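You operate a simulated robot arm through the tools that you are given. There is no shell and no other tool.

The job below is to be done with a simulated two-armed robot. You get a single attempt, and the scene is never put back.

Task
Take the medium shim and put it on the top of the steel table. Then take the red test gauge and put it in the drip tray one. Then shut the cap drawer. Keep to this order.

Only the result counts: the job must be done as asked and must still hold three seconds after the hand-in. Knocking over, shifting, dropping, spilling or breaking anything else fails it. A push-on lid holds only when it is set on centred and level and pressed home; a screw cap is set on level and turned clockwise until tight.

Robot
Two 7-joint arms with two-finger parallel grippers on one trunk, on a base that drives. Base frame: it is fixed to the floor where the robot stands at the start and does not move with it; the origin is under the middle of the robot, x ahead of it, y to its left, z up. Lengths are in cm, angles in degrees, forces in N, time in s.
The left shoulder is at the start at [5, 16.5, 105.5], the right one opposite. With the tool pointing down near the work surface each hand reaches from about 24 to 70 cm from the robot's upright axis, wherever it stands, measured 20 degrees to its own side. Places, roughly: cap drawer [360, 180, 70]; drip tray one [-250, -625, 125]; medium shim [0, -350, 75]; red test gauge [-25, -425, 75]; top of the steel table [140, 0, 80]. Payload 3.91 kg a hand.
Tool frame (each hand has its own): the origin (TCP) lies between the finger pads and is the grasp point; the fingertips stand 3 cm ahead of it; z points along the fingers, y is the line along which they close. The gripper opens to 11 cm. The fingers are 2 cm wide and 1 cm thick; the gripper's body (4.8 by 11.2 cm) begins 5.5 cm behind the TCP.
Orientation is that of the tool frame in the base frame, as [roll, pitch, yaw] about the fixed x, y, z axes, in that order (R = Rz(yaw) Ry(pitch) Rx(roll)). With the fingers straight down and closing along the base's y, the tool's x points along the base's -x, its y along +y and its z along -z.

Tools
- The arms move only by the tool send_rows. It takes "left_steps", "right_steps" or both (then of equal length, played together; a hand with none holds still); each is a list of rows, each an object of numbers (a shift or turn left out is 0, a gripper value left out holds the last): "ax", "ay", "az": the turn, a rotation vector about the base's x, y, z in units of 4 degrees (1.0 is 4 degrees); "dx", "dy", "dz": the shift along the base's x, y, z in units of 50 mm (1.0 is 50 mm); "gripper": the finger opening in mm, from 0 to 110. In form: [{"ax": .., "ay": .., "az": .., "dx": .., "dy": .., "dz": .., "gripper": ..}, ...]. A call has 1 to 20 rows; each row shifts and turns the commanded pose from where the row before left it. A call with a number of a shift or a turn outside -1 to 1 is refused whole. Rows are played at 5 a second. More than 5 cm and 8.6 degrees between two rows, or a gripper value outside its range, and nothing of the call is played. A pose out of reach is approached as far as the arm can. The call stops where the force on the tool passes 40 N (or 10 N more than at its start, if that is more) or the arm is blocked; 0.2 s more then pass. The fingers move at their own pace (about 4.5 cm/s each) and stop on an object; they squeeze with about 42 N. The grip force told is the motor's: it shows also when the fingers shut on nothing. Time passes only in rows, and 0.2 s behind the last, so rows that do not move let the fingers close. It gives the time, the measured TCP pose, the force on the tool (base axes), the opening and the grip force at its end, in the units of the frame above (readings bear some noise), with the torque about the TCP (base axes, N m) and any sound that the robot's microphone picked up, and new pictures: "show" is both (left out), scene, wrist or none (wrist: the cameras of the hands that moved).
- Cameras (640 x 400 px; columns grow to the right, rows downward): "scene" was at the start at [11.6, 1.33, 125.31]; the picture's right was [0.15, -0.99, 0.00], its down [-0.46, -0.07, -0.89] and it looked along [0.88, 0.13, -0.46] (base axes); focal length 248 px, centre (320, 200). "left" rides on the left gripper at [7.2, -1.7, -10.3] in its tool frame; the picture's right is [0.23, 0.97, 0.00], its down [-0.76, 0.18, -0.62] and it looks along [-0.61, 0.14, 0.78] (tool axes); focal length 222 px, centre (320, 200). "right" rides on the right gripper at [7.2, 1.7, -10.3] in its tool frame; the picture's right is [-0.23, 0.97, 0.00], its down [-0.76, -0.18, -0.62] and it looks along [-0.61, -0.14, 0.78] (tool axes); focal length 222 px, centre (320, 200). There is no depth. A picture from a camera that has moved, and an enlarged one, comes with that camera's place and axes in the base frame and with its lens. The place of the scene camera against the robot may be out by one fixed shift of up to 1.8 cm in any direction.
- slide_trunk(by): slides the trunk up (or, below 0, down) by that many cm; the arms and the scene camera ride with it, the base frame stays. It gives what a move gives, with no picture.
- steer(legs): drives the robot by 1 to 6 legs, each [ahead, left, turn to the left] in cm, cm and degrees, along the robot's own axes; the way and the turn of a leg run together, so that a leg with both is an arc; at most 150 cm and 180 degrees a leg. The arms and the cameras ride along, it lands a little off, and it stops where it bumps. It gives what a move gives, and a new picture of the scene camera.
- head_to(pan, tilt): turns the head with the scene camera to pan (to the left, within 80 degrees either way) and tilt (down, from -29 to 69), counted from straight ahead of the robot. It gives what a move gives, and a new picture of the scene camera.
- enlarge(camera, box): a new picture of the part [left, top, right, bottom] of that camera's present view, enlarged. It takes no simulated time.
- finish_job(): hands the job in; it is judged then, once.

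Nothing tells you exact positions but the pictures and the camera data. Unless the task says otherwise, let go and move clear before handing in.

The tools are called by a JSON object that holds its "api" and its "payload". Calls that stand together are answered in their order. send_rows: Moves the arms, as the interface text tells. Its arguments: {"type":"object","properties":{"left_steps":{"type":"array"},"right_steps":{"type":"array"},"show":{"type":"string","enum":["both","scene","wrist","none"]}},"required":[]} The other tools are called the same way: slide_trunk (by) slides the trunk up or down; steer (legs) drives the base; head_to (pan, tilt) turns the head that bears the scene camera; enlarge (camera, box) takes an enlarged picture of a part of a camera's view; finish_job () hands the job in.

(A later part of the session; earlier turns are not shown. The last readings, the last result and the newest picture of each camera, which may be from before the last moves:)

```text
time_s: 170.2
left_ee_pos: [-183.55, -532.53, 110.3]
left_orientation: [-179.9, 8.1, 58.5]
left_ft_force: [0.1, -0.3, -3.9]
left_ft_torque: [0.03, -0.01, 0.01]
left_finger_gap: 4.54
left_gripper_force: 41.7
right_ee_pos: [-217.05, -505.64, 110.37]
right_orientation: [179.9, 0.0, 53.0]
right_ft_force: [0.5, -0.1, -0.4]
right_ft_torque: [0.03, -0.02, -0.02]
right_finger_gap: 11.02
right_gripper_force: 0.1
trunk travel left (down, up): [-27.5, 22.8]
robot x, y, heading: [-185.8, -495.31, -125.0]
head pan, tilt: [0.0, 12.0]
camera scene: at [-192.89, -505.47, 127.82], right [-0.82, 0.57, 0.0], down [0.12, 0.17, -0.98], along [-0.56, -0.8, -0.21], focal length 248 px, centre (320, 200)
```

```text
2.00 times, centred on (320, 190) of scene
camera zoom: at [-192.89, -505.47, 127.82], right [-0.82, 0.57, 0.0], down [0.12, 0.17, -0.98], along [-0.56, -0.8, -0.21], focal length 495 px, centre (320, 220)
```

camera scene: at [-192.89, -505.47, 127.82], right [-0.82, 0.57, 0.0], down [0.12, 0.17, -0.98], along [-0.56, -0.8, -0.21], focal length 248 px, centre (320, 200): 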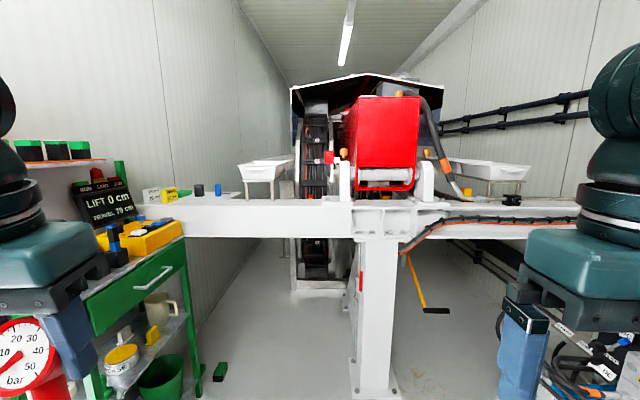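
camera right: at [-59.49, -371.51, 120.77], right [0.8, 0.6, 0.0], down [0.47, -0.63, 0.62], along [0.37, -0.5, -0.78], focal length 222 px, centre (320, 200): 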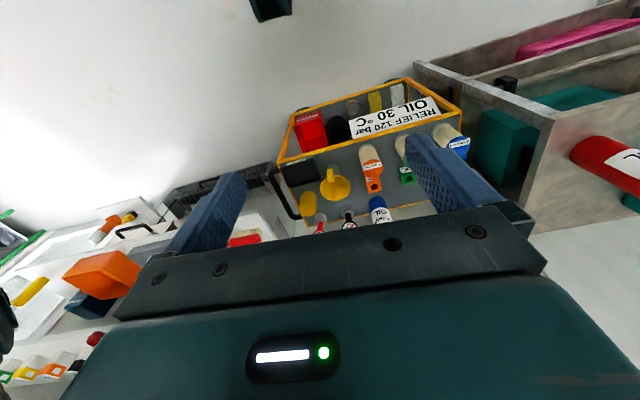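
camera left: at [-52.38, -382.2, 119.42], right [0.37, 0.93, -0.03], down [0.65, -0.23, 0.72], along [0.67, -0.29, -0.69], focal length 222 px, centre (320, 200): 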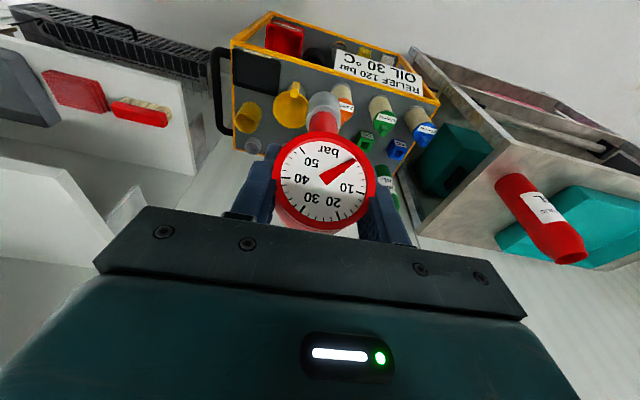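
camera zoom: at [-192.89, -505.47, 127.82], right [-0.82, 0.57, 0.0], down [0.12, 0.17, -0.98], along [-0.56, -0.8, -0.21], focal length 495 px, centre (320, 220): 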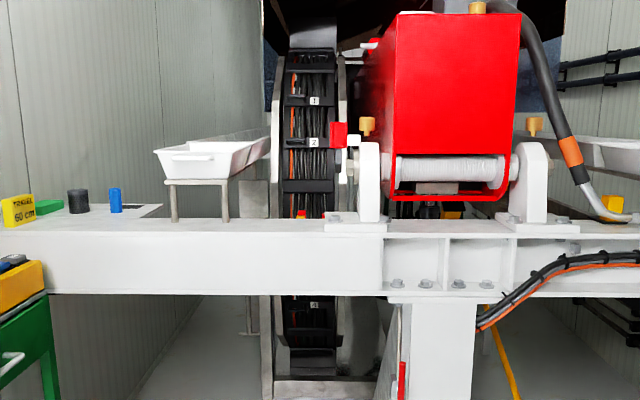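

The left tray sits on a small stand on the beam: rim near z=119.5, bottom near z=112.5, about 20 cm wide. I raise the trunk so the gauge clears the beam and tray before going closer.

{"api": "slide_trunk", "payload": {"by": 22}}

{"api": "steer", "payload": {"legs": [[45, 10, 0]]}}

{"api": "head_to", "payload": {"pan": 10, "tilt": 30}}

{"api": "enlarge", "payload": {"camera": "scene", "box": [160, 60, 480, 260]}}

```text
time_s: 172.5
left_ee_pos: [-183.59, -532.71, 132.19]
left_orientation: [-179.9, 8.1, 58.5]
left_ft_force: [0.5, -0.3, -2.9]
left_ft_torque: [-0.01, 0.02, 0.03]
left_finger_gap: 4.58
left_gripper_force: 42.3
right_ee_pos: [-217.04, -505.44, 132.49]
right_orientation: [180.0, 0.0, 53.0]
right_ft_force: [0.2, 0.2, -0.4]
right_ft_torque: [-0.01, 0.02, -0.01]
right_finger_gap: 11.01
right_gripper_force: 0.0
trunk travel left (down, up): [-49.5, 0.8]
robot x, y, heading: [-185.18, -494.93, -124.8]
head pan, tilt: [0.0, 12.0]
```

```text
time_s: 175.2
left_ee_pos: [-201.04, -575.0, 132.35]
left_orientation: [-179.9, 7.9, 58.4]
left_ft_force: [-0.2, 1.1, -3.1]
left_ft_torque: [-0.02, 0.03, -0.01]
left_finger_gap: 4.6
left_gripper_force: 41.6
right_ee_pos: [-234.57, -547.94, 132.48]
right_orientation: [-180.0, 0.0, 52.9]
right_ft_force: [0.3, 0.0, 0.3]
right_ft_torque: [0.0, 0.02, -0.01]
right_finger_gap: 11.01
right_gripper_force: 0.0
trunk travel left (down, up): [-49.5, 0.8]
robot x, y, heading: [-203.09, -537.44, -125.3]
head pan, tilt: [0.0, 12.0]
camera scene: at [-210.4, -547.84, 149.82], right [-0.82, 0.58, 0.0], down [0.12, 0.17, -0.98], along [-0.56, -0.8, -0.21], focal length 248 px, centre (320, 200)
```

scene: 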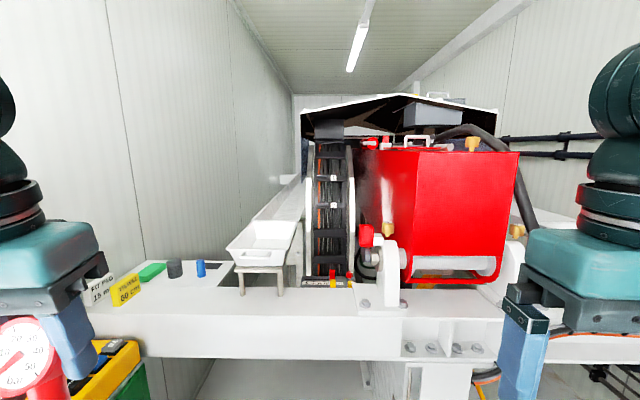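

```text
time_s: 176.1
left_ee_pos: [-201.2, -574.9, 132.32]
left_orientation: [-179.9, 8.1, 58.4]
left_ft_force: [-0.3, 1.4, -3.1]
left_ft_torque: [0.01, 0.0, 0.0]
left_finger_gap: 4.56
left_gripper_force: 42.7
right_ee_pos: [-234.56, -547.75, 132.37]
right_orientation: [179.9, 0.1, 53.0]
right_ft_force: [-0.5, -0.5, 0.4]
right_ft_torque: [-0.03, -0.02, 0.02]
right_finger_gap: 11.0
right_gripper_force: 0.1
trunk travel left (down, up): [-49.5, 0.8]
robot x, y, heading: [-202.89, -537.63, -125.0]
head pan, tilt: [10.0, 30.0]
camera scene: at [-208.86, -548.35, 146.92], right [-0.91, 0.42, 0.0], down [0.21, 0.45, -0.87], along [-0.37, -0.78, -0.5], focal length 248 px, centre (320, 200)
```

scene: 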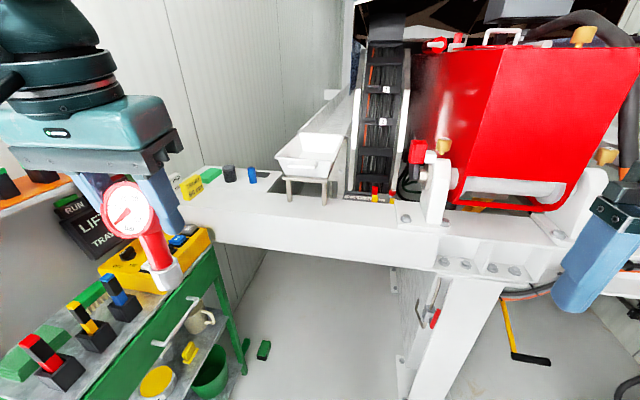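

```text
2.00 times, centred on (320, 160) of scene
camera zoom: at [-208.86, -548.35, 146.92], right [-0.91, 0.42, 0.0], down [0.21, 0.45, -0.87], along [-0.37, -0.78, -0.5], focal length 495 px, centre (320, 280)
```

zoom: 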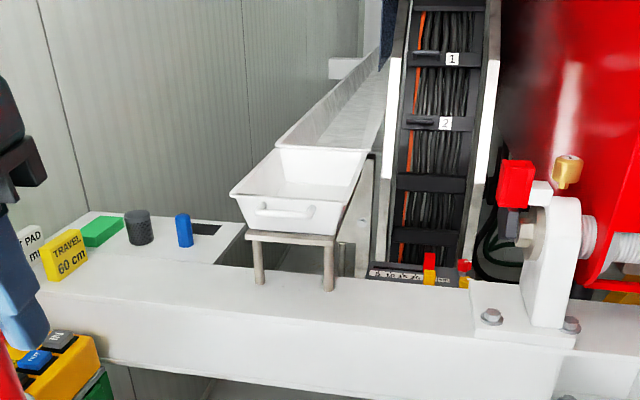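

Drip tray one is a small white tray centred near (-243,-628), with its rim at z≈119.5 and its long side along my heading. I drive 38 cm closer, so the tray centre is about 59 cm ahead.

{"api": "steer", "payload": {"legs": [[38, 0, 0]]}}

{"api": "head_to", "payload": {"pan": 15, "tilt": 38}}

{"api": "enlarge", "payload": {"camera": "scene", "box": [190, 60, 510, 260]}}

```text
time_s: 178.5
left_ee_pos: [-223.22, -606.11, 132.27]
left_orientation: [180.0, 8.0, 58.1]
left_ft_force: [-0.6, -0.3, -3.4]
left_ft_torque: [-0.01, 0.03, 0.01]
left_finger_gap: 4.55
left_gripper_force: 42.2
right_ee_pos: [-256.68, -578.86, 132.61]
right_orientation: [-180.0, 0.0, 52.6]
right_ft_force: [-0.6, -1.1, 0.4]
right_ft_torque: [-0.01, -0.02, 0.05]
right_finger_gap: 11.0
right_gripper_force: 0.0
trunk travel left (down, up): [-49.5, 0.8]
robot x, y, heading: [-224.86, -568.75, -125.4]
head pan, tilt: [10.0, 30.0]
camera scene: at [-230.92, -579.46, 146.91], right [-0.9, 0.43, 0.0], down [0.21, 0.45, -0.87], along [-0.37, -0.78, -0.5], focal length 248 px, centre (320, 200)
```

scene: 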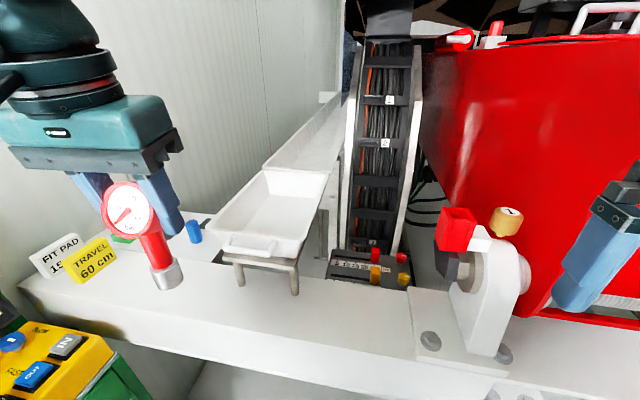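

```text
time_s: 179.2
left_ee_pos: [-223.25, -606.01, 132.34]
left_orientation: [-179.9, 8.2, 58.1]
left_ft_force: [-0.6, 1.2, -3.6]
left_ft_torque: [0.0, 0.0, 0.05]
left_finger_gap: 4.55
left_gripper_force: 41.8
right_ee_pos: [-256.73, -578.85, 132.52]
right_orientation: [-180.0, 0.1, 52.5]
right_ft_force: [-0.2, -0.6, -0.6]
right_ft_torque: [0.01, 0.02, 0.02]
right_finger_gap: 11.01
right_gripper_force: 0.1
trunk travel left (down, up): [-49.5, 0.8]
robot x, y, heading: [-225.32, -568.75, -125.3]
head pan, tilt: [15.0, 38.0]
camera scene: at [-230.02, -579.34, 145.68], right [-0.94, 0.35, 0.0], down [0.21, 0.58, -0.79], along [-0.28, -0.74, -0.62], focal length 248 px, centre (320, 200)
```

scene: 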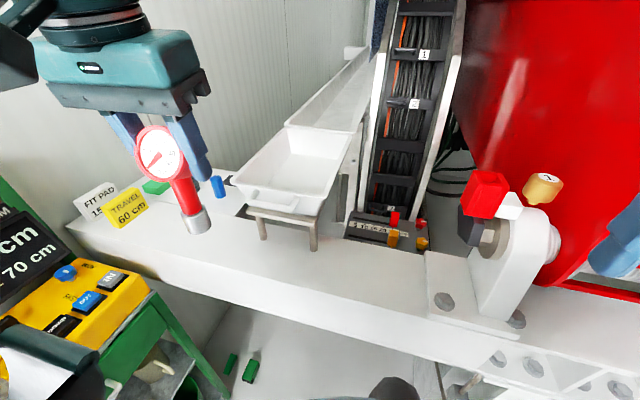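

```text
2.00 times, centred on (350, 160) of scene
camera zoom: at [-230.02, -579.34, 145.68], right [-0.94, 0.35, 0.0], down [0.21, 0.58, -0.79], along [-0.28, -0.74, -0.62], focal length 495 px, centre (260, 280)
```

zoom: 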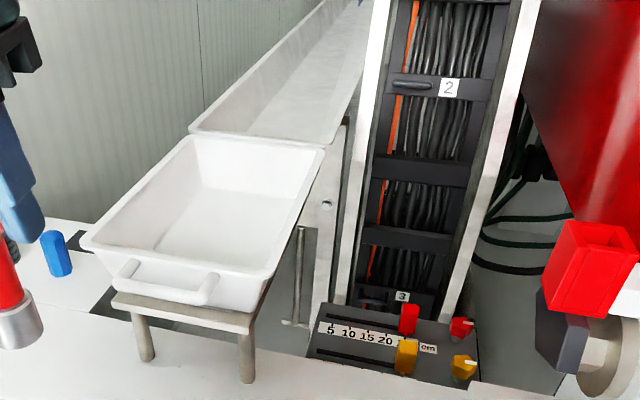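

The tray corners triangulate consistently: rim z=119.5, centre line from (-235,-617) to (-251,-639). I tilt the gauge so its foot swings forward, raise it, and move it over the tray.

{"api": "send_rows", "payload": {"left_steps": [{"az": -0.625, "dz": 0.4}, {"az": -0.625, "dz": 0.4}, {"ax": -0.8, "ay": 0.6, "dz": 0.1}, {"ax": -0.8, "ay": 0.6}, {"ax": -0.8, "ay": 0.6}, {"ax": -0.8, "ay": 0.6}, {"ax": -0.8, "ay": 0.6}, {"ax": -0.4, "ay": 0.3}, {}]}}

{"api": "enlarge", "payload": {"camera": "scene", "box": [40, 40, 360, 240]}}

```text
time_s: 181.2
left_ee_pos: [-223.28, -606.08, 136.76]
left_orientation: [-179.9, 30.1, 53.0]
left_ft_force: [-1.6, -0.8, -3.2]
left_ft_torque: [0.0, 0.0, 0.02]
left_finger_gap: 4.58
left_gripper_force: 41.9
right_ee_pos: [-256.58, -578.84, 132.48]
right_orientation: [-180.0, 0.2, 52.5]
right_ft_force: [-0.2, 0.1, 0.7]
right_ft_torque: [-0.04, 0.01, -0.04]
right_finger_gap: 11.0
right_gripper_force: 0.1
trunk travel left (down, up): [-49.5, 0.8]
robot x, y, heading: [-224.99, -568.79, -125.5]
head pan, tilt: [15.0, 38.0]
camera scene: at [-230.02, -579.34, 145.68], right [-0.94, 0.35, 0.0], down [0.21, 0.58, -0.79], along [-0.27, -0.74, -0.62], focal length 248 px, centre (320, 200)
camera left: at [-217.65, -596.05, 142.01], right [0.9, -0.43, -0.12], down [-0.06, -0.38, 0.92], along [-0.44, -0.82, -0.37], focal length 222 px, centre (320, 200)
```

scene: 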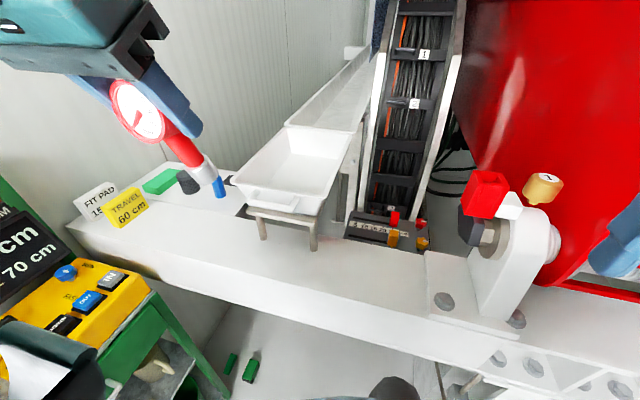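
left: 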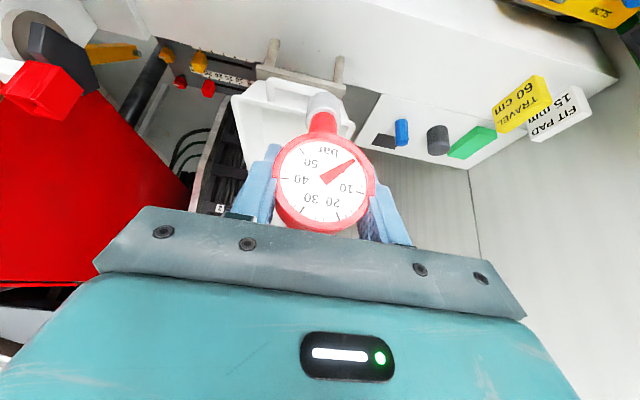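

```text
2.00 times, centred on (200, 140) of scene
camera zoom: at [-230.02, -579.34, 145.68], right [-0.94, 0.35, 0.0], down [0.21, 0.58, -0.79], along [-0.27, -0.74, -0.62], focal length 495 px, centre (560, 320)
```

zoom: 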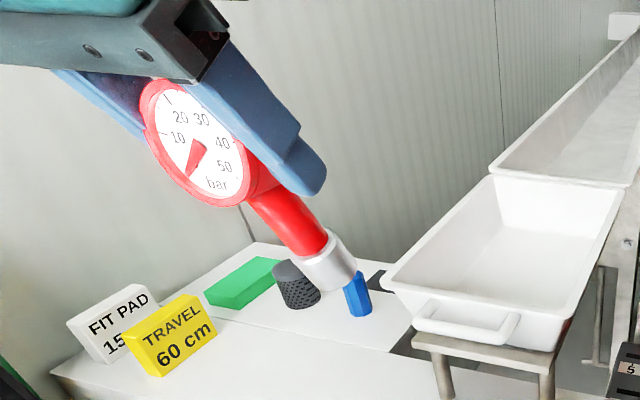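

The gauge foot is at about z=127.6, well above the rim. I move over the tray centre.

{"api": "send_rows", "payload": {"left_steps": [{"dx": -0.581, "dy": -0.638}, {"dx": -0.581, "dy": -0.638}, {"dx": -0.581, "dy": -0.638}, {"dx": -0.581, "dy": -0.638}, {"dx": -0.581, "dy": -0.638}, {"dx": -0.581, "dy": -0.638}, {"dx": -0.581, "dy": -0.638}, {}]}}

{"api": "enlarge", "payload": {"camera": "scene", "box": [190, 60, 382, 180]}}

```text
time_s: 183.0
left_ee_pos: [-243.42, -628.51, 136.66]
left_orientation: [-179.9, 30.1, 53.0]
left_ft_force: [0.8, -0.9, -3.6]
left_ft_torque: [0.02, -0.03, 0.0]
left_finger_gap: 4.55
left_gripper_force: 42.6
right_ee_pos: [-256.6, -578.75, 132.4]
right_orientation: [-180.0, 0.1, 52.6]
right_ft_force: [0.6, 0.3, -0.6]
right_ft_torque: [-0.02, -0.02, 0.02]
right_finger_gap: 10.99
right_gripper_force: 0.1
trunk travel left (down, up): [-49.5, 0.8]
robot x, y, heading: [-224.8, -568.87, -125.3]
head pan, tilt: [15.0, 38.0]
camera scene: at [-229.95, -579.33, 145.68], right [-0.94, 0.35, 0.0], down [0.21, 0.58, -0.79], along [-0.28, -0.74, -0.62], focal length 248 px, centre (320, 200)
camera left: at [-237.87, -618.34, 142.03], right [0.9, -0.43, -0.11], down [-0.07, -0.38, 0.92], along [-0.44, -0.82, -0.37], focal length 222 px, centre (320, 200)
```

scene: 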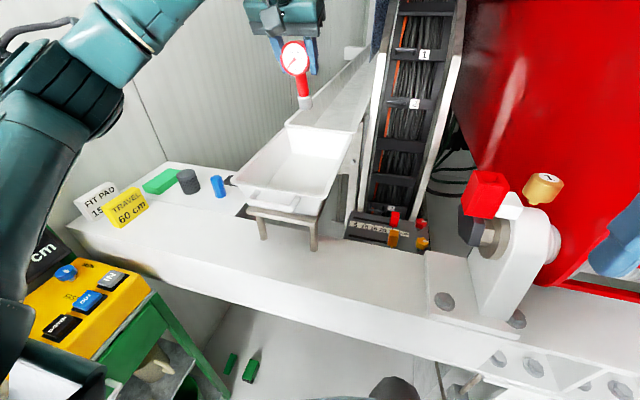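
left: 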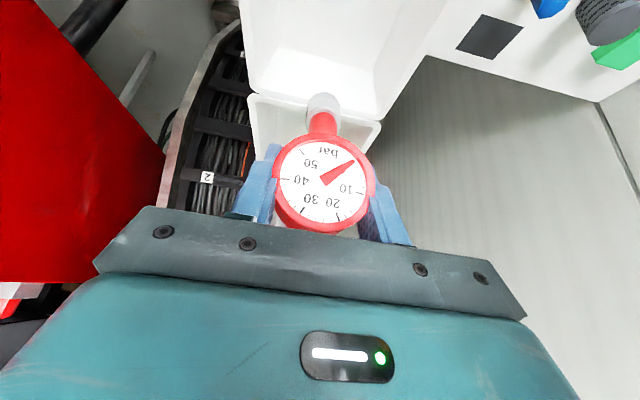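

```text
3.33 times, centred on (286, 120) of scene
camera zoom: at [-229.95, -579.33, 145.68], right [-0.94, 0.35, 0.0], down [0.21, 0.58, -0.79], along [-0.28, -0.74, -0.62], focal length 825 px, centre (433, 467)
```

zoom: 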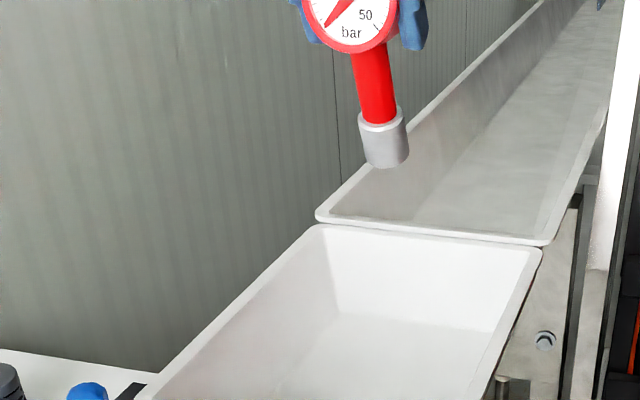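

The foot is over the tray floor, about 8 cm short of the far rim. I lower slowly toward contact.

{"api": "send_rows", "payload": {"left_steps": [{"dz": -0.6}, {"dz": -0.6}, {"dz": -0.6}, {"dz": -0.4}, {}]}}

{"api": "enlarge", "payload": {"camera": "scene", "box": [190, 60, 382, 180]}}

```text
time_s: 184.2
left_ee_pos: [-243.77, -628.33, 125.78]
left_orientation: [-179.8, 30.0, 53.0]
left_ft_force: [0.3, 0.2, -2.7]
left_ft_torque: [0.04, -0.04, 0.01]
left_finger_gap: 4.56
left_gripper_force: 41.9
right_ee_pos: [-256.61, -578.83, 132.39]
right_orientation: [179.9, 0.2, 52.7]
right_ft_force: [-0.3, -0.7, 0.5]
right_ft_torque: [-0.02, 0.0, 0.02]
right_finger_gap: 10.96
right_gripper_force: 0.0
trunk travel left (down, up): [-49.5, 0.8]
robot x, y, heading: [-225.17, -568.81, -125.3]
head pan, tilt: [15.0, 38.0]
camera scene: at [-230.04, -579.35, 145.68], right [-0.94, 0.35, 0.0], down [0.21, 0.58, -0.79], along [-0.27, -0.74, -0.62], focal length 248 px, centre (320, 200)
camera left: at [-238.07, -618.33, 130.95], right [0.9, -0.43, -0.11], down [-0.07, -0.38, 0.92], along [-0.44, -0.82, -0.37], focal length 222 px, centre (320, 200)
```

scene: 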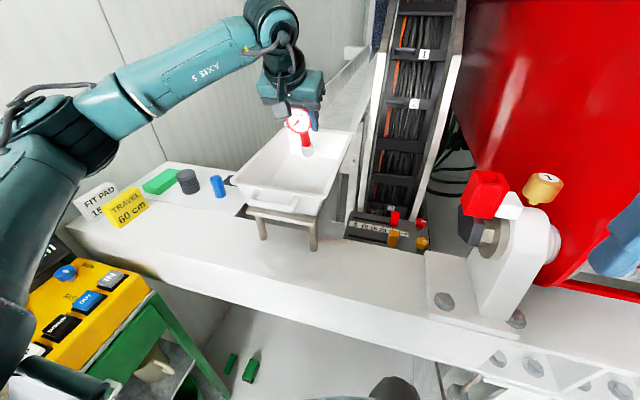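
left: 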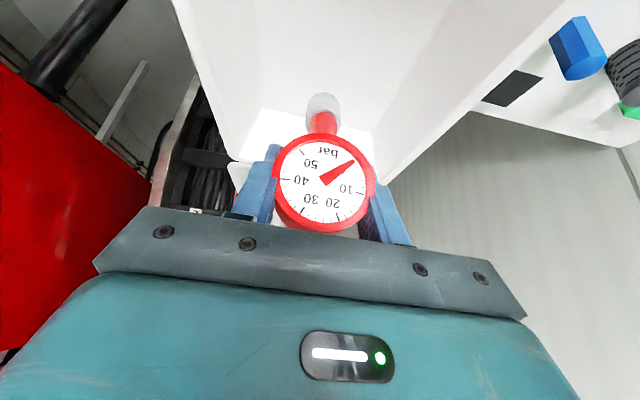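

```text
3.33 times, centred on (286, 120) of scene
camera zoom: at [-230.04, -579.35, 145.68], right [-0.94, 0.35, 0.0], down [0.21, 0.58, -0.79], along [-0.27, -0.74, -0.62], focal length 825 px, centre (433, 467)
```

zoom: 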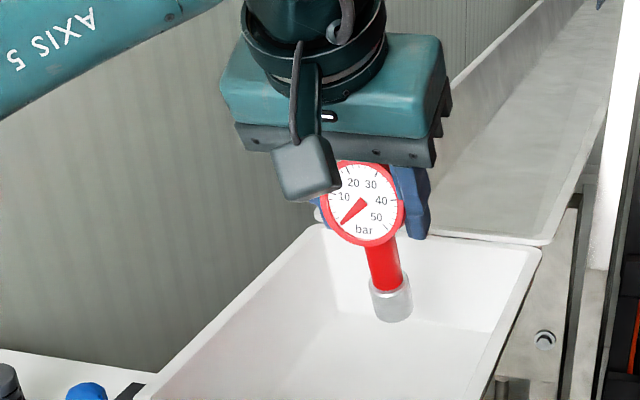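

Still free. I continue in 5 mm steps until the foot touches the tray floor.

{"api": "send_rows", "payload": {"left_steps": [{"dz": -0.1}, {"dz": -0.1}, {"dz": -0.1}, {"dz": -0.1}, {}], "show": "none"}}

{"api": "send_rows", "payload": {"left_steps": [{"dz": -0.1}, {"dz": -0.1}, {}], "show": "none"}}

```text
time_s: 185.4
left_ee_pos: [-243.51, -628.43, 123.78]
left_orientation: [-179.9, 29.9, 53.0]
left_ft_force: [0.6, 0.0, -2.7]
left_ft_torque: [0.03, -0.04, 0.04]
left_finger_gap: 4.56
left_gripper_force: 42.2
right_ee_pos: [-256.67, -578.82, 132.46]
right_orientation: [180.0, 0.0, 52.5]
right_ft_force: [-0.2, 0.0, 0.2]
right_ft_torque: [0.03, 0.0, -0.04]
right_finger_gap: 11.03
right_gripper_force: 0.1
trunk travel left (down, up): [-49.5, 0.8]
robot x, y, heading: [-224.94, -568.73, -125.5]
head pan, tilt: [15.0, 38.0]
```

```text
time_s: 186.2
left_ee_pos: [-243.69, -628.44, 122.74]
left_orientation: [-179.8, 30.2, 53.1]
left_ft_force: [-0.2, -0.2, -2.9]
left_ft_torque: [0.03, -0.07, 0.0]
left_finger_gap: 4.56
left_gripper_force: 42.3
right_ee_pos: [-256.63, -578.77, 132.35]
right_orientation: [180.0, 0.1, 52.6]
right_ft_force: [0.3, -0.1, 0.4]
right_ft_torque: [0.01, 0.01, 0.02]
right_finger_gap: 11.01
right_gripper_force: 0.0
trunk travel left (down, up): [-49.5, 0.8]
robot x, y, heading: [-224.93, -568.84, -125.3]
head pan, tilt: [15.0, 38.0]
```

{"api": "send_rows", "payload": {"left_steps": [{"dz": -0.1}, {"dz": -0.06}, {}], "show": "none"}}

{"api": "enlarge", "payload": {"camera": "scene", "box": [190, 80, 382, 200]}}

```text
time_s: 187.0
left_ee_pos: [-243.51, -628.49, 121.99]
left_orientation: [-179.9, 30.1, 53.2]
left_ft_force: [0.9, -0.1, -3.4]
left_ft_torque: [0.07, -0.02, 0.0]
left_finger_gap: 4.55
left_gripper_force: 41.8
right_ee_pos: [-256.53, -578.81, 132.45]
right_orientation: [180.0, 0.1, 52.7]
right_ft_force: [0.4, 0.0, -0.9]
right_ft_torque: [0.0, 0.0, -0.02]
right_finger_gap: 10.99
right_gripper_force: 0.1
trunk travel left (down, up): [-49.5, 0.8]
robot x, y, heading: [-225.0, -568.91, -125.5]
head pan, tilt: [15.0, 38.0]
```

```text
3.33 times, centred on (286, 140) of scene
camera zoom: at [-230.04, -579.36, 145.67], right [-0.94, 0.35, 0.0], down [0.21, 0.58, -0.79], along [-0.27, -0.74, -0.62], focal length 825 px, centre (433, 400)
```

zoom: 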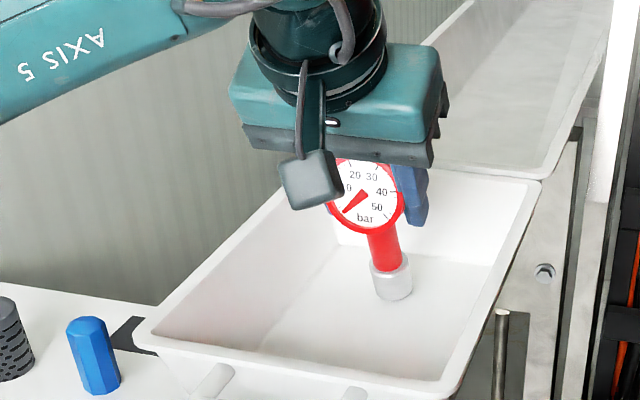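

{"api": "send_rows", "payload": {"left_steps": [{"dz": -0.08}, {"dz": -0.08}, {}], "show": "none"}}

{"api": "send_rows", "payload": {"left_steps": [{"dz": -0.08}, {"dz": -0.08}, {}], "show": "none"}}

{"api": "enlarge", "payload": {"camera": "scene", "box": [190, 80, 382, 200]}}

```text
time_s: 187.8
left_ee_pos: [-243.46, -628.47, 121.83]
left_orientation: [-179.7, 30.9, 53.1]
left_ft_force: [1.8, -4.8, 26.3]
left_ft_torque: [-1.08, 0.21, 0.15]
left_finger_gap: 4.57
left_gripper_force: 42.1
right_ee_pos: [-256.44, -578.66, 132.41]
right_orientation: [179.9, 0.2, 52.6]
right_ft_force: [0.8, 0.3, -0.1]
right_ft_torque: [-0.05, -0.04, 0.01]
right_finger_gap: 11.0
right_gripper_force: 0.0
trunk travel left (down, up): [-49.5, 0.8]
robot x, y, heading: [-225.08, -568.7, -125.2]
head pan, tilt: [15.0, 38.0]
```

```text
time_s: 188.6
left_ee_pos: [-243.37, -628.07, 121.42]
left_orientation: [-179.7, 31.2, 53.3]
left_ft_force: [10.0, 2.9, 38.9]
left_ft_torque: [-0.68, -0.24, 0.19]
left_finger_gap: 4.58
left_gripper_force: 42.2
right_ee_pos: [-256.3, -578.38, 132.58]
right_orientation: [179.9, 0.5, 52.6]
right_ft_force: [-0.4, -0.7, -0.3]
right_ft_torque: [0.01, 0.01, -0.02]
right_finger_gap: 11.02
right_gripper_force: 0.0
trunk travel left (down, up): [-49.5, 0.8]
robot x, y, heading: [-225.17, -568.45, -125.5]
head pan, tilt: [15.0, 38.0]
```

```text
3.33 times, centred on (286, 140) of scene
camera zoom: at [-229.72, -578.83, 145.75], right [-0.94, 0.35, 0.0], down [0.21, 0.57, -0.79], along [-0.28, -0.74, -0.61], focal length 825 px, centre (433, 400)
```

zoom: 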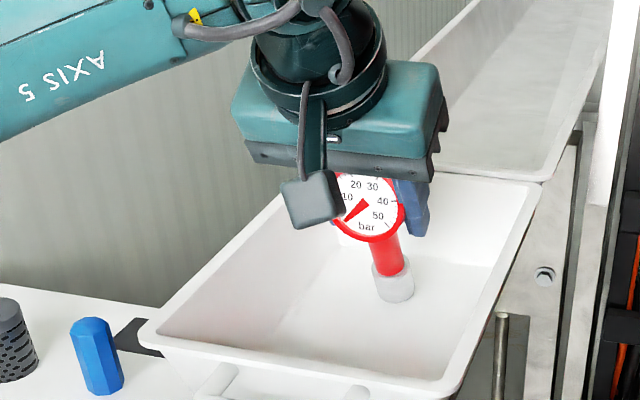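

The foot touches the tray floor at z≈112.8, and my push already reached 39 N, so I ease off at once. I lift, tilt the gauge further toward lying, and shift a little forward for a gentler lay-down.

{"api": "send_rows", "payload": {"left_steps": [{"dz": 0.5}, {"dz": 0.4, "dx": -0.15, "dy": -0.2}, {"dx": -0.15, "dy": -0.2, "ax": -0.8, "ay": 0.6}, {"ax": -0.8, "ay": 0.6}, {"ax": -0.8, "ay": 0.6}, {"ax": -0.8, "ay": 0.6}, {"ax": -0.8, "ay": 0.6}, {}]}}

{"api": "enlarge", "payload": {"camera": "scene", "box": [190, 80, 382, 200]}}

```text
time_s: 190.4
left_ee_pos: [-244.99, -630.44, 124.76]
left_orientation: [-180.0, 50.0, 53.0]
left_ft_force: [-0.1, 0.2, -3.3]
left_ft_torque: [0.09, -0.03, 0.01]
left_finger_gap: 4.54
left_gripper_force: 42.1
right_ee_pos: [-256.67, -578.83, 132.45]
right_orientation: [179.9, 0.2, 52.6]
right_ft_force: [0.3, -0.2, 0.0]
right_ft_torque: [0.06, 0.02, -0.01]
right_finger_gap: 11.02
right_gripper_force: 0.1
trunk travel left (down, up): [-49.5, 0.8]
robot x, y, heading: [-225.09, -568.94, -125.2]
head pan, tilt: [15.0, 38.0]
camera scene: at [-230.05, -579.36, 145.67], right [-0.94, 0.35, 0.0], down [0.21, 0.58, -0.79], along [-0.27, -0.74, -0.62], focal length 248 px, centre (320, 200)
camera left: at [-238.82, -619.49, 125.82], right [0.87, -0.47, -0.17], down [0.14, -0.12, 0.98], along [-0.48, -0.88, -0.04], focal length 222 px, centre (320, 200)
```

scene: 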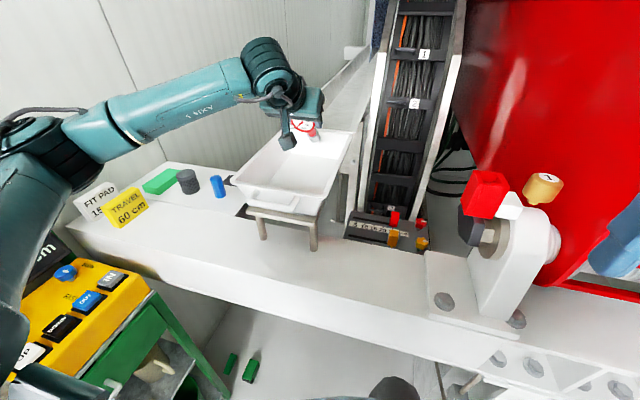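
left: 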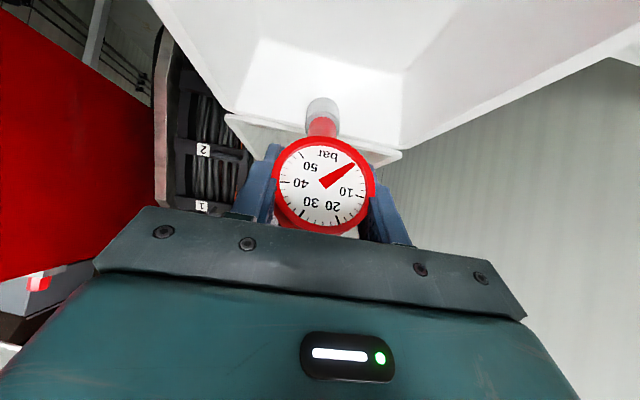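

```text
3.33 times, centred on (286, 140) of scene
camera zoom: at [-230.05, -579.36, 145.67], right [-0.94, 0.35, 0.0], down [0.21, 0.58, -0.79], along [-0.27, -0.74, -0.62], focal length 825 px, centre (433, 400)
```

zoom: 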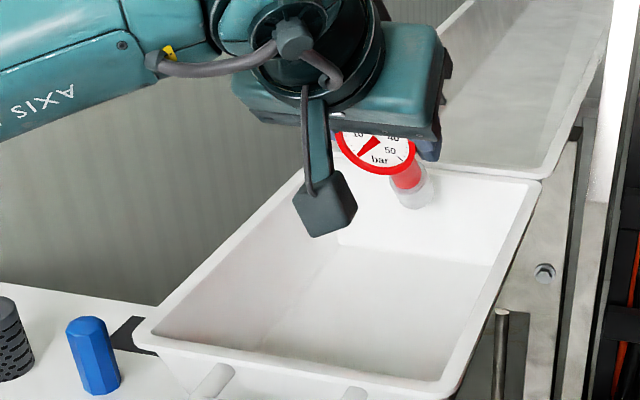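

The foot is close to the far wall and the camera arm close to the near rim. I ease the tilt to 45°, shift 1.5 cm back, and lower toward the floor.

{"api": "send_rows", "payload": {"left_steps": [{"dx": 0.18, "dy": 0.24, "ax": 0.8, "ay": -0.6}, {"ax": 0.2, "ay": -0.15}, {"dz": -0.2}, {"dz": -0.2}, {"dz": -0.15}, {}]}}

{"api": "enlarge", "payload": {"camera": "scene", "box": [190, 80, 382, 200]}}

```text
time_s: 191.8
left_ee_pos: [-244.12, -629.21, 122.11]
left_orientation: [-180.0, 45.1, 53.0]
left_ft_force: [-0.2, 0.4, -2.7]
left_ft_torque: [0.07, -0.07, -0.01]
left_finger_gap: 4.57
left_gripper_force: 42.6
right_ee_pos: [-256.63, -578.88, 132.43]
right_orientation: [-180.0, 0.2, 52.6]
right_ft_force: [-0.3, -1.1, -0.3]
right_ft_torque: [-0.01, -0.01, 0.03]
right_finger_gap: 11.0
right_gripper_force: 0.0
trunk travel left (down, up): [-49.5, 0.8]
robot x, y, heading: [-225.28, -568.87, -125.5]
head pan, tilt: [15.0, 38.0]
camera scene: at [-230.04, -579.36, 145.68], right [-0.94, 0.35, 0.0], down [0.21, 0.58, -0.79], along [-0.27, -0.74, -0.62], focal length 248 px, centre (320, 200)
camera left: at [-237.94, -618.41, 124.27], right [0.87, -0.46, -0.16], down [0.08, -0.18, 0.98], along [-0.48, -0.87, -0.12], focal length 222 px, centre (320, 200)
```

scene: 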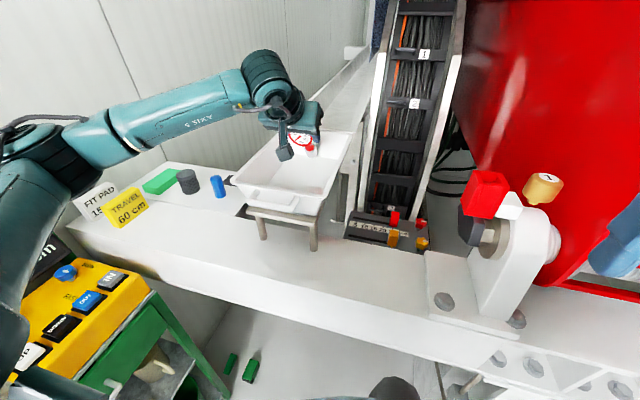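
left: 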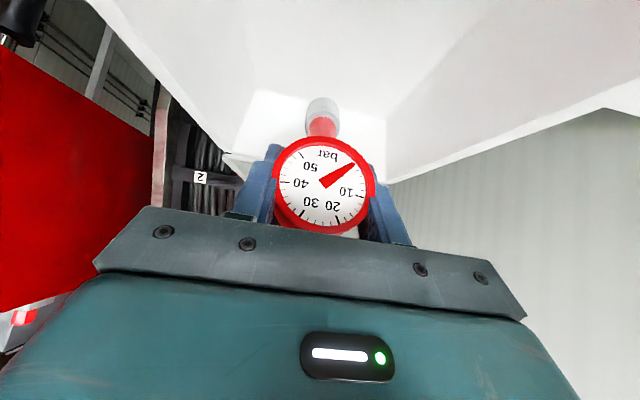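

```text
3.33 times, centred on (286, 140) of scene
camera zoom: at [-230.04, -579.36, 145.68], right [-0.94, 0.35, 0.0], down [0.21, 0.58, -0.79], along [-0.27, -0.74, -0.62], focal length 825 px, centre (433, 400)
```

zoom: 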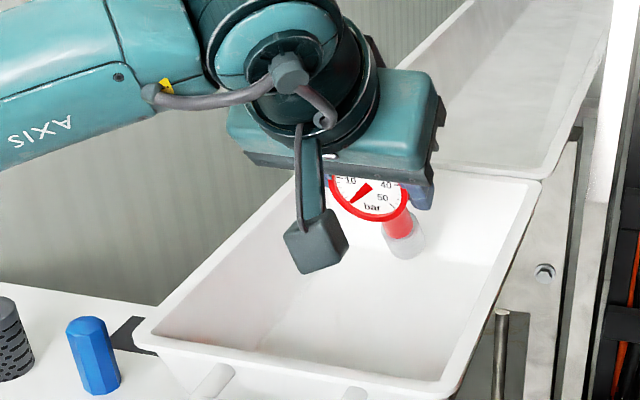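

{"api": "send_rows", "payload": {"left_steps": [{"dz": -0.1}, {"dz": -0.08}, {}], "show": "none"}}

{"api": "send_rows", "payload": {"left_steps": [{"dz": -0.06}, {}], "show": "none"}}

{"api": "send_rows", "payload": {"left_steps": [{"dz": -0.06}, {}], "show": "none"}}

```text
time_s: 192.6
left_ee_pos: [-244.19, -629.29, 121.19]
left_orientation: [-179.8, 45.0, 53.2]
left_ft_force: [0.1, 0.5, -3.1]
left_ft_torque: [0.06, -0.06, -0.02]
left_finger_gap: 4.56
left_gripper_force: 41.7
right_ee_pos: [-256.68, -578.87, 132.49]
right_orientation: [179.9, 0.1, 52.6]
right_ft_force: [0.3, -0.1, -0.7]
right_ft_torque: [0.02, -0.04, -0.02]
right_finger_gap: 10.99
right_gripper_force: 0.0
trunk travel left (down, up): [-49.5, 0.8]
robot x, y, heading: [-224.81, -568.42, -125.3]
head pan, tilt: [15.0, 38.0]
```

```text
time_s: 193.2
left_ee_pos: [-244.01, -629.17, 121.05]
left_orientation: [-179.9, 45.1, 53.1]
left_ft_force: [0.7, -0.2, -3.6]
left_ft_torque: [0.1, -0.05, -0.01]
left_finger_gap: 4.56
left_gripper_force: 41.8
right_ee_pos: [-256.64, -578.92, 132.52]
right_orientation: [-180.0, 0.1, 52.6]
right_ft_force: [0.1, 0.1, 0.2]
right_ft_torque: [-0.05, 0.03, 0.0]
right_finger_gap: 11.0
right_gripper_force: 0.1
trunk travel left (down, up): [-49.5, 0.8]
robot x, y, heading: [-224.91, -569.03, -125.3]
head pan, tilt: [15.0, 38.0]
```

```text
time_s: 193.8
left_ee_pos: [-244.16, -629.2, 120.66]
left_orientation: [-179.9, 45.1, 53.1]
left_ft_force: [-0.6, 0.8, -3.3]
left_ft_torque: [0.06, -0.05, 0.04]
left_finger_gap: 4.57
left_gripper_force: 42.0
right_ee_pos: [-256.63, -578.85, 132.43]
right_orientation: [-180.0, 0.2, 52.6]
right_ft_force: [-0.3, -0.5, 0.4]
right_ft_torque: [0.0, 0.01, -0.01]
right_finger_gap: 10.99
right_gripper_force: 0.2
trunk travel left (down, up): [-49.5, 0.8]
robot x, y, heading: [-224.9, -568.76, -125.3]
head pan, tilt: [15.0, 38.0]
```

{"api": "send_rows", "payload": {"left_steps": [{"dz": -0.06}, {}], "show": "none"}}

{"api": "send_rows", "payload": {"left_steps": [{"dz": -0.06}, {}], "show": "none"}}

{"api": "enlarge", "payload": {"camera": "scene", "box": [190, 80, 382, 200]}}

```text
time_s: 194.4
left_ee_pos: [-244.21, -629.2, 120.51]
left_orientation: [-179.9, 45.2, 53.1]
left_ft_force: [0.5, -1.2, 0.6]
left_ft_torque: [-0.19, 0.05, 0.05]
left_finger_gap: 4.57
left_gripper_force: 42.5
right_ee_pos: [-256.64, -578.76, 132.56]
right_orientation: [179.9, 0.2, 52.6]
right_ft_force: [-1.0, 0.7, -0.2]
right_ft_torque: [-0.03, -0.02, 0.06]
right_finger_gap: 11.02
right_gripper_force: 0.1
trunk travel left (down, up): [-49.5, 0.8]
robot x, y, heading: [-225.11, -569.01, -125.5]
head pan, tilt: [15.0, 38.0]
```

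```text
time_s: 195.0
left_ee_pos: [-244.24, -629.16, 120.46]
left_orientation: [-179.9, 45.5, 53.1]
left_ft_force: [-0.1, -3.3, 14.3]
left_ft_torque: [-0.82, 0.45, 0.09]
left_finger_gap: 4.57
left_gripper_force: 42.1
right_ee_pos: [-256.57, -578.83, 132.49]
right_orientation: [179.9, 0.1, 52.6]
right_ft_force: [0.8, 0.5, -1.0]
right_ft_torque: [-0.03, 0.01, 0.02]
right_finger_gap: 11.02
right_gripper_force: 0.0
trunk travel left (down, up): [-49.5, 0.8]
robot x, y, heading: [-225.0, -568.71, -125.2]
head pan, tilt: [15.0, 38.0]
```

```text
3.33 times, centred on (286, 140) of scene
camera zoom: at [-229.96, -579.2, 145.71], right [-0.94, 0.35, 0.0], down [0.21, 0.58, -0.79], along [-0.28, -0.74, -0.61], focal length 825 px, centre (433, 400)
```

zoom: 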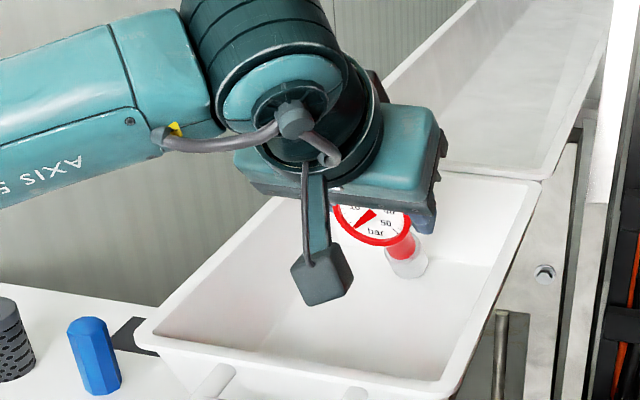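

Contact at 14 N with the gauge at 45°. I relieve the pressure and open the fingers very gradually so the gauge swings down between them.

{"api": "send_rows", "payload": {"left_steps": [{"dz": 0.05}, {"gripper": 44}, {"gripper": 45}, {"gripper": 45.5}, {"gripper": 46}, {}], "show": "wrist"}}

{"api": "enlarge", "payload": {"camera": "scene", "box": [190, 80, 382, 200]}}

```text
time_s: 196.4
left_ee_pos: [-244.23, -629.14, 120.27]
left_orientation: [-179.9, 45.2, 53.1]
left_ft_force: [-1.0, 0.0, 0.7]
left_ft_torque: [0.0, -0.02, -0.03]
left_finger_gap: 4.53
left_gripper_force: 0.1
right_ee_pos: [-256.72, -578.74, 132.49]
right_orientation: [179.9, 0.1, 52.7]
right_ft_force: [-0.5, -0.8, -0.1]
right_ft_torque: [-0.02, -0.01, 0.03]
right_finger_gap: 11.02
right_gripper_force: 0.0
trunk travel left (down, up): [-49.5, 0.8]
robot x, y, heading: [-224.63, -568.7, -125.2]
head pan, tilt: [15.0, 38.0]
camera left: at [-238.01, -618.37, 122.41], right [0.87, -0.46, -0.16], down [0.08, -0.18, 0.98], along [-0.48, -0.87, -0.12], focal length 222 px, centre (320, 200)
```

left: 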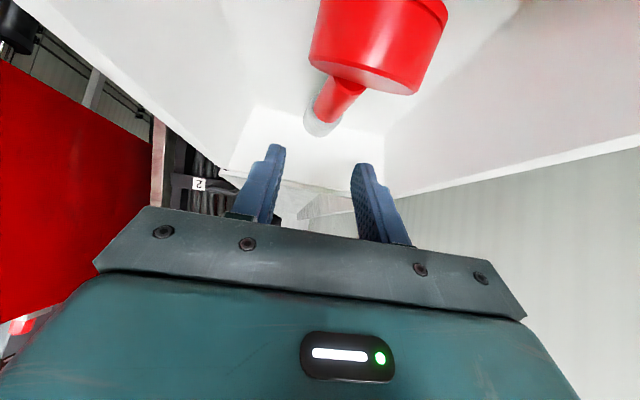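

```text
3.33 times, centred on (286, 140) of scene
camera zoom: at [-230.02, -579.32, 145.68], right [-0.94, 0.35, 0.0], down [0.21, 0.58, -0.79], along [-0.27, -0.74, -0.62], focal length 825 px, centre (433, 400)
```

zoom: 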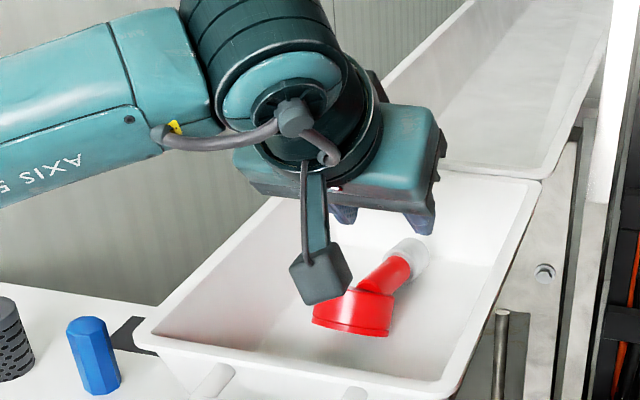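

The gauge now lies fully inside the tray. I lift the hand straight up, then straighten it and retract.

{"api": "send_rows", "payload": {"left_steps": [{"dz": 0.4}, {"dz": 0.6}, {"dz": 0.6}, {"dz": 0.8}, {"dz": 0.6}, {"dx": 0.55, "dy": 0.7}, {"dx": 0.55, "dy": 0.7}, {"dx": 0.55, "dy": 0.7, "ax": 0.8, "ay": -0.6}, {"dx": 0.55, "dy": 0.7, "ax": 0.8, "ay": -0.6}, {"dx": 0.55, "dy": 0.7, "ax": 0.8, "ay": -0.6}, {"dx": 0.55, "dy": 0.7, "ax": 0.8, "ay": -0.6}, {"ax": 0.8, "ay": -0.6}, {"ax": 0.8, "ay": -0.6}, {"ax": 0.8, "ay": -0.6}, {"ax": 0.8, "ay": -0.6}, {"ax": 0.8, "ay": -0.6}, {"ax": 0.8, "ay": -0.6}, {"ax": 0.8, "ay": -0.6}, {"gripper": 110}]}}

{"api": "enlarge", "payload": {"camera": "scene", "box": [190, 100, 382, 220]}}

```text
time_s: 200.4
left_ee_pos: [-227.64, -608.12, 135.26]
left_orientation: [-179.9, 1.0, 53.0]
left_ft_force: [-0.1, -0.2, 0.7]
left_ft_torque: [0.0, 0.0, -0.02]
left_finger_gap: 8.07
left_gripper_force: 0.0
right_ee_pos: [-256.76, -578.74, 132.39]
right_orientation: [179.9, 0.0, 52.5]
right_ft_force: [0.3, -0.5, 0.8]
right_ft_torque: [-0.03, -0.02, 0.04]
right_finger_gap: 10.99
right_gripper_force: 0.0
trunk travel left (down, up): [-49.5, 0.8]
robot x, y, heading: [-225.21, -568.57, -125.4]
head pan, tilt: [15.0, 38.0]
camera scene: at [-230.02, -579.32, 145.68], right [-0.94, 0.35, 0.0], down [0.21, 0.58, -0.79], along [-0.27, -0.74, -0.62], focal length 248 px, centre (320, 200)
camera left: at [-224.45, -601.36, 145.45], right [0.92, -0.4, -0.01], down [-0.31, -0.71, 0.64], along [-0.26, -0.58, -0.77], focal length 222 px, centre (320, 200)
```

scene: 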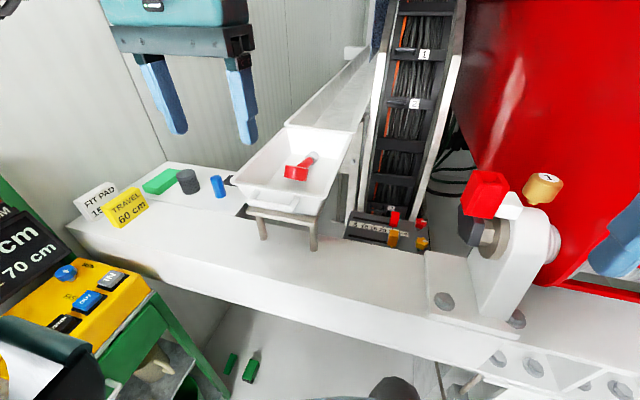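
left: 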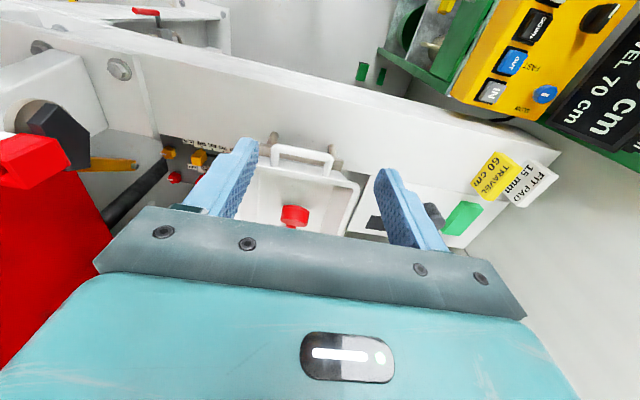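

```text
3.33 times, centred on (286, 160) of scene
camera zoom: at [-230.02, -579.32, 145.68], right [-0.94, 0.35, 0.0], down [0.21, 0.58, -0.79], along [-0.27, -0.74, -0.62], focal length 825 px, centre (433, 333)
```

zoom: 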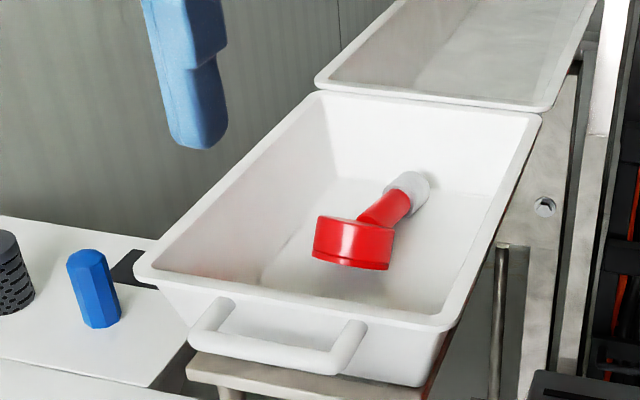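

The gauge rests well inside drip tray one. Now I back away from the beam, lower the trunk again, and head back toward the main room for the cap drawer.

{"api": "steer", "payload": {"legs": [[-85, 0, 0]]}}

{"api": "enlarge", "payload": {"camera": "scene", "box": [190, 60, 510, 260]}}

{"api": "slide_trunk", "payload": {"by": -22}}

{"api": "steer", "payload": {"legs": [[0, 0, 180]]}}

{"api": "head_to", "payload": {"pan": 0, "tilt": 15}}

```text
time_s: 204.9
left_ee_pos: [-178.42, -538.94, 135.26]
left_orientation: [-179.9, 1.1, 53.3]
left_ft_force: [-1.0, 0.2, -0.4]
left_ft_torque: [-0.02, -0.02, 0.01]
left_finger_gap: 10.99
left_gripper_force: 0.1
right_ee_pos: [-207.38, -509.57, 132.42]
right_orientation: [179.9, 0.1, 52.8]
right_ft_force: [0.4, 0.0, -0.4]
right_ft_torque: [0.01, 0.01, 0.0]
right_finger_gap: 10.99
right_gripper_force: 0.2
trunk travel left (down, up): [-49.5, 0.8]
robot x, y, heading: [-175.9, -499.06, -125.3]
head pan, tilt: [15.0, 38.0]
camera scene: at [-180.87, -509.99, 145.68], right [-0.94, 0.35, 0.0], down [0.21, 0.58, -0.79], along [-0.27, -0.74, -0.62], focal length 248 px, centre (320, 200)
```

scene: 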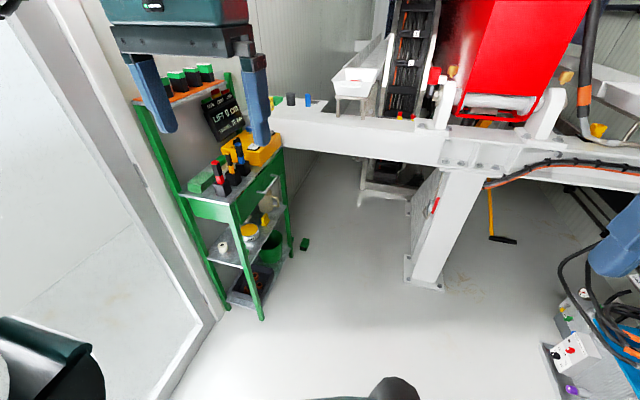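

```text
2.00 times, centred on (350, 160) of scene
camera zoom: at [-180.87, -509.99, 145.68], right [-0.94, 0.35, 0.0], down [0.21, 0.58, -0.79], along [-0.27, -0.74, -0.62], focal length 495 px, centre (260, 280)
```

zoom: 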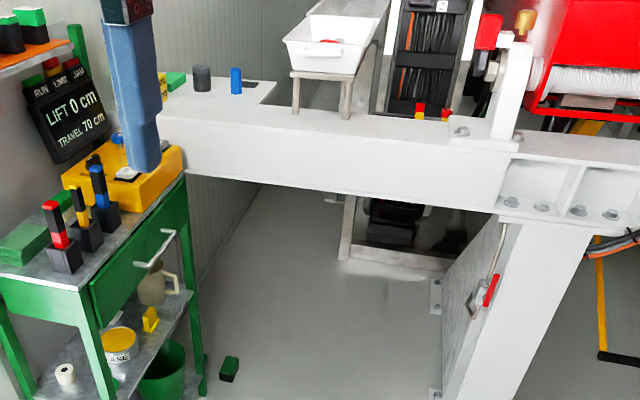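

```text
time_s: 207.2
left_ee_pos: [-178.37, -538.93, 113.36]
left_orientation: [-180.0, 1.1, 53.2]
left_ft_force: [-0.1, -0.1, -0.6]
left_ft_torque: [-0.01, 0.0, 0.01]
left_finger_gap: 10.99
left_gripper_force: 0.1
right_ee_pos: [-207.45, -509.53, 110.48]
right_orientation: [179.9, 0.1, 52.8]
right_ft_force: [-0.1, 0.5, 0.2]
right_ft_torque: [0.01, -0.02, 0.01]
right_finger_gap: 11.02
right_gripper_force: 0.1
trunk travel left (down, up): [-27.5, 22.8]
robot x, y, heading: [-175.98, -499.56, -125.3]
head pan, tilt: [15.0, 38.0]
```

```text
time_s: 214.9
left_ee_pos: [-172.83, -460.09, 113.37]
left_orientation: [-179.9, 1.1, -127.3]
left_ft_force: [1.0, 0.2, 0.3]
left_ft_torque: [-0.02, 0.0, 0.01]
left_finger_gap: 11.0
left_gripper_force: 0.1
right_ee_pos: [-144.11, -489.88, 110.42]
right_orientation: [179.9, 0.1, -127.9]
right_ft_force: [0.5, -0.1, 0.2]
right_ft_torque: [0.01, -0.02, 0.01]
right_finger_gap: 11.01
right_gripper_force: 0.0
trunk travel left (down, up): [-27.5, 22.8]
robot x, y, heading: [-176.24, -499.11, 54.3]
head pan, tilt: [15.0, 38.0]
camera scene: at [-171.42, -489.08, 123.68], right [0.93, -0.36, 0.0], down [-0.22, -0.58, -0.79], along [0.28, 0.74, -0.62], focal length 248 px, centre (320, 200)
```

scene: 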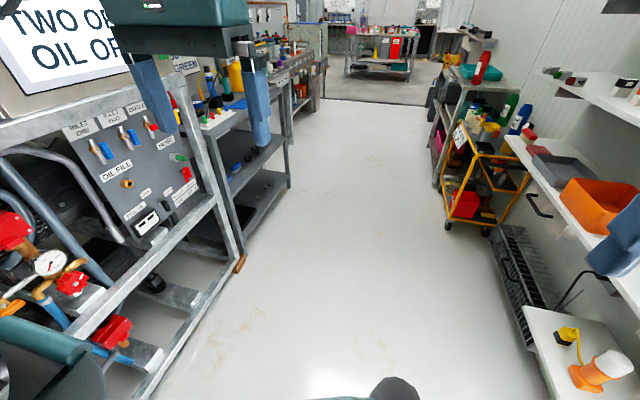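

```text
time_s: 215.8
left_ee_pos: [-172.71, -460.13, 113.43]
left_orientation: [-179.9, 1.1, -127.3]
left_ft_force: [-0.3, 0.4, -1.2]
left_ft_torque: [0.01, 0.01, -0.01]
left_finger_gap: 10.99
left_gripper_force: 0.1
right_ee_pos: [-144.07, -489.81, 110.48]
right_orientation: [179.9, 0.1, -127.7]
right_ft_force: [-0.1, -0.6, 0.2]
right_ft_torque: [0.01, -0.02, 0.03]
right_finger_gap: 11.03
right_gripper_force: 0.0
trunk travel left (down, up): [-27.5, 22.8]
robot x, y, heading: [-176.08, -499.84, 54.3]
head pan, tilt: [0.0, 15.0]
camera scene: at [-169.03, -489.57, 127.33], right [0.81, -0.59, 0.0], down [-0.15, -0.21, -0.97], along [0.57, 0.78, -0.26], focal length 248 px, centre (320, 200)
```

scene: 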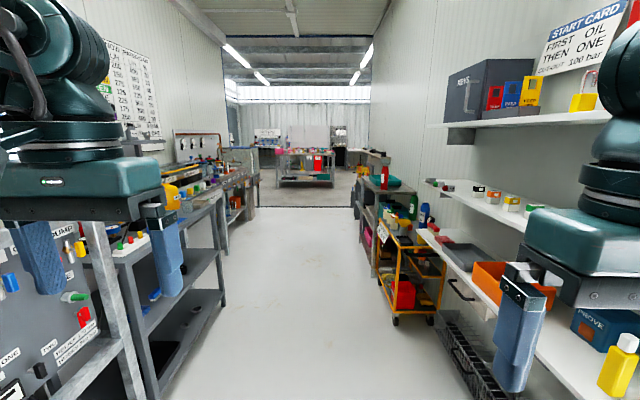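

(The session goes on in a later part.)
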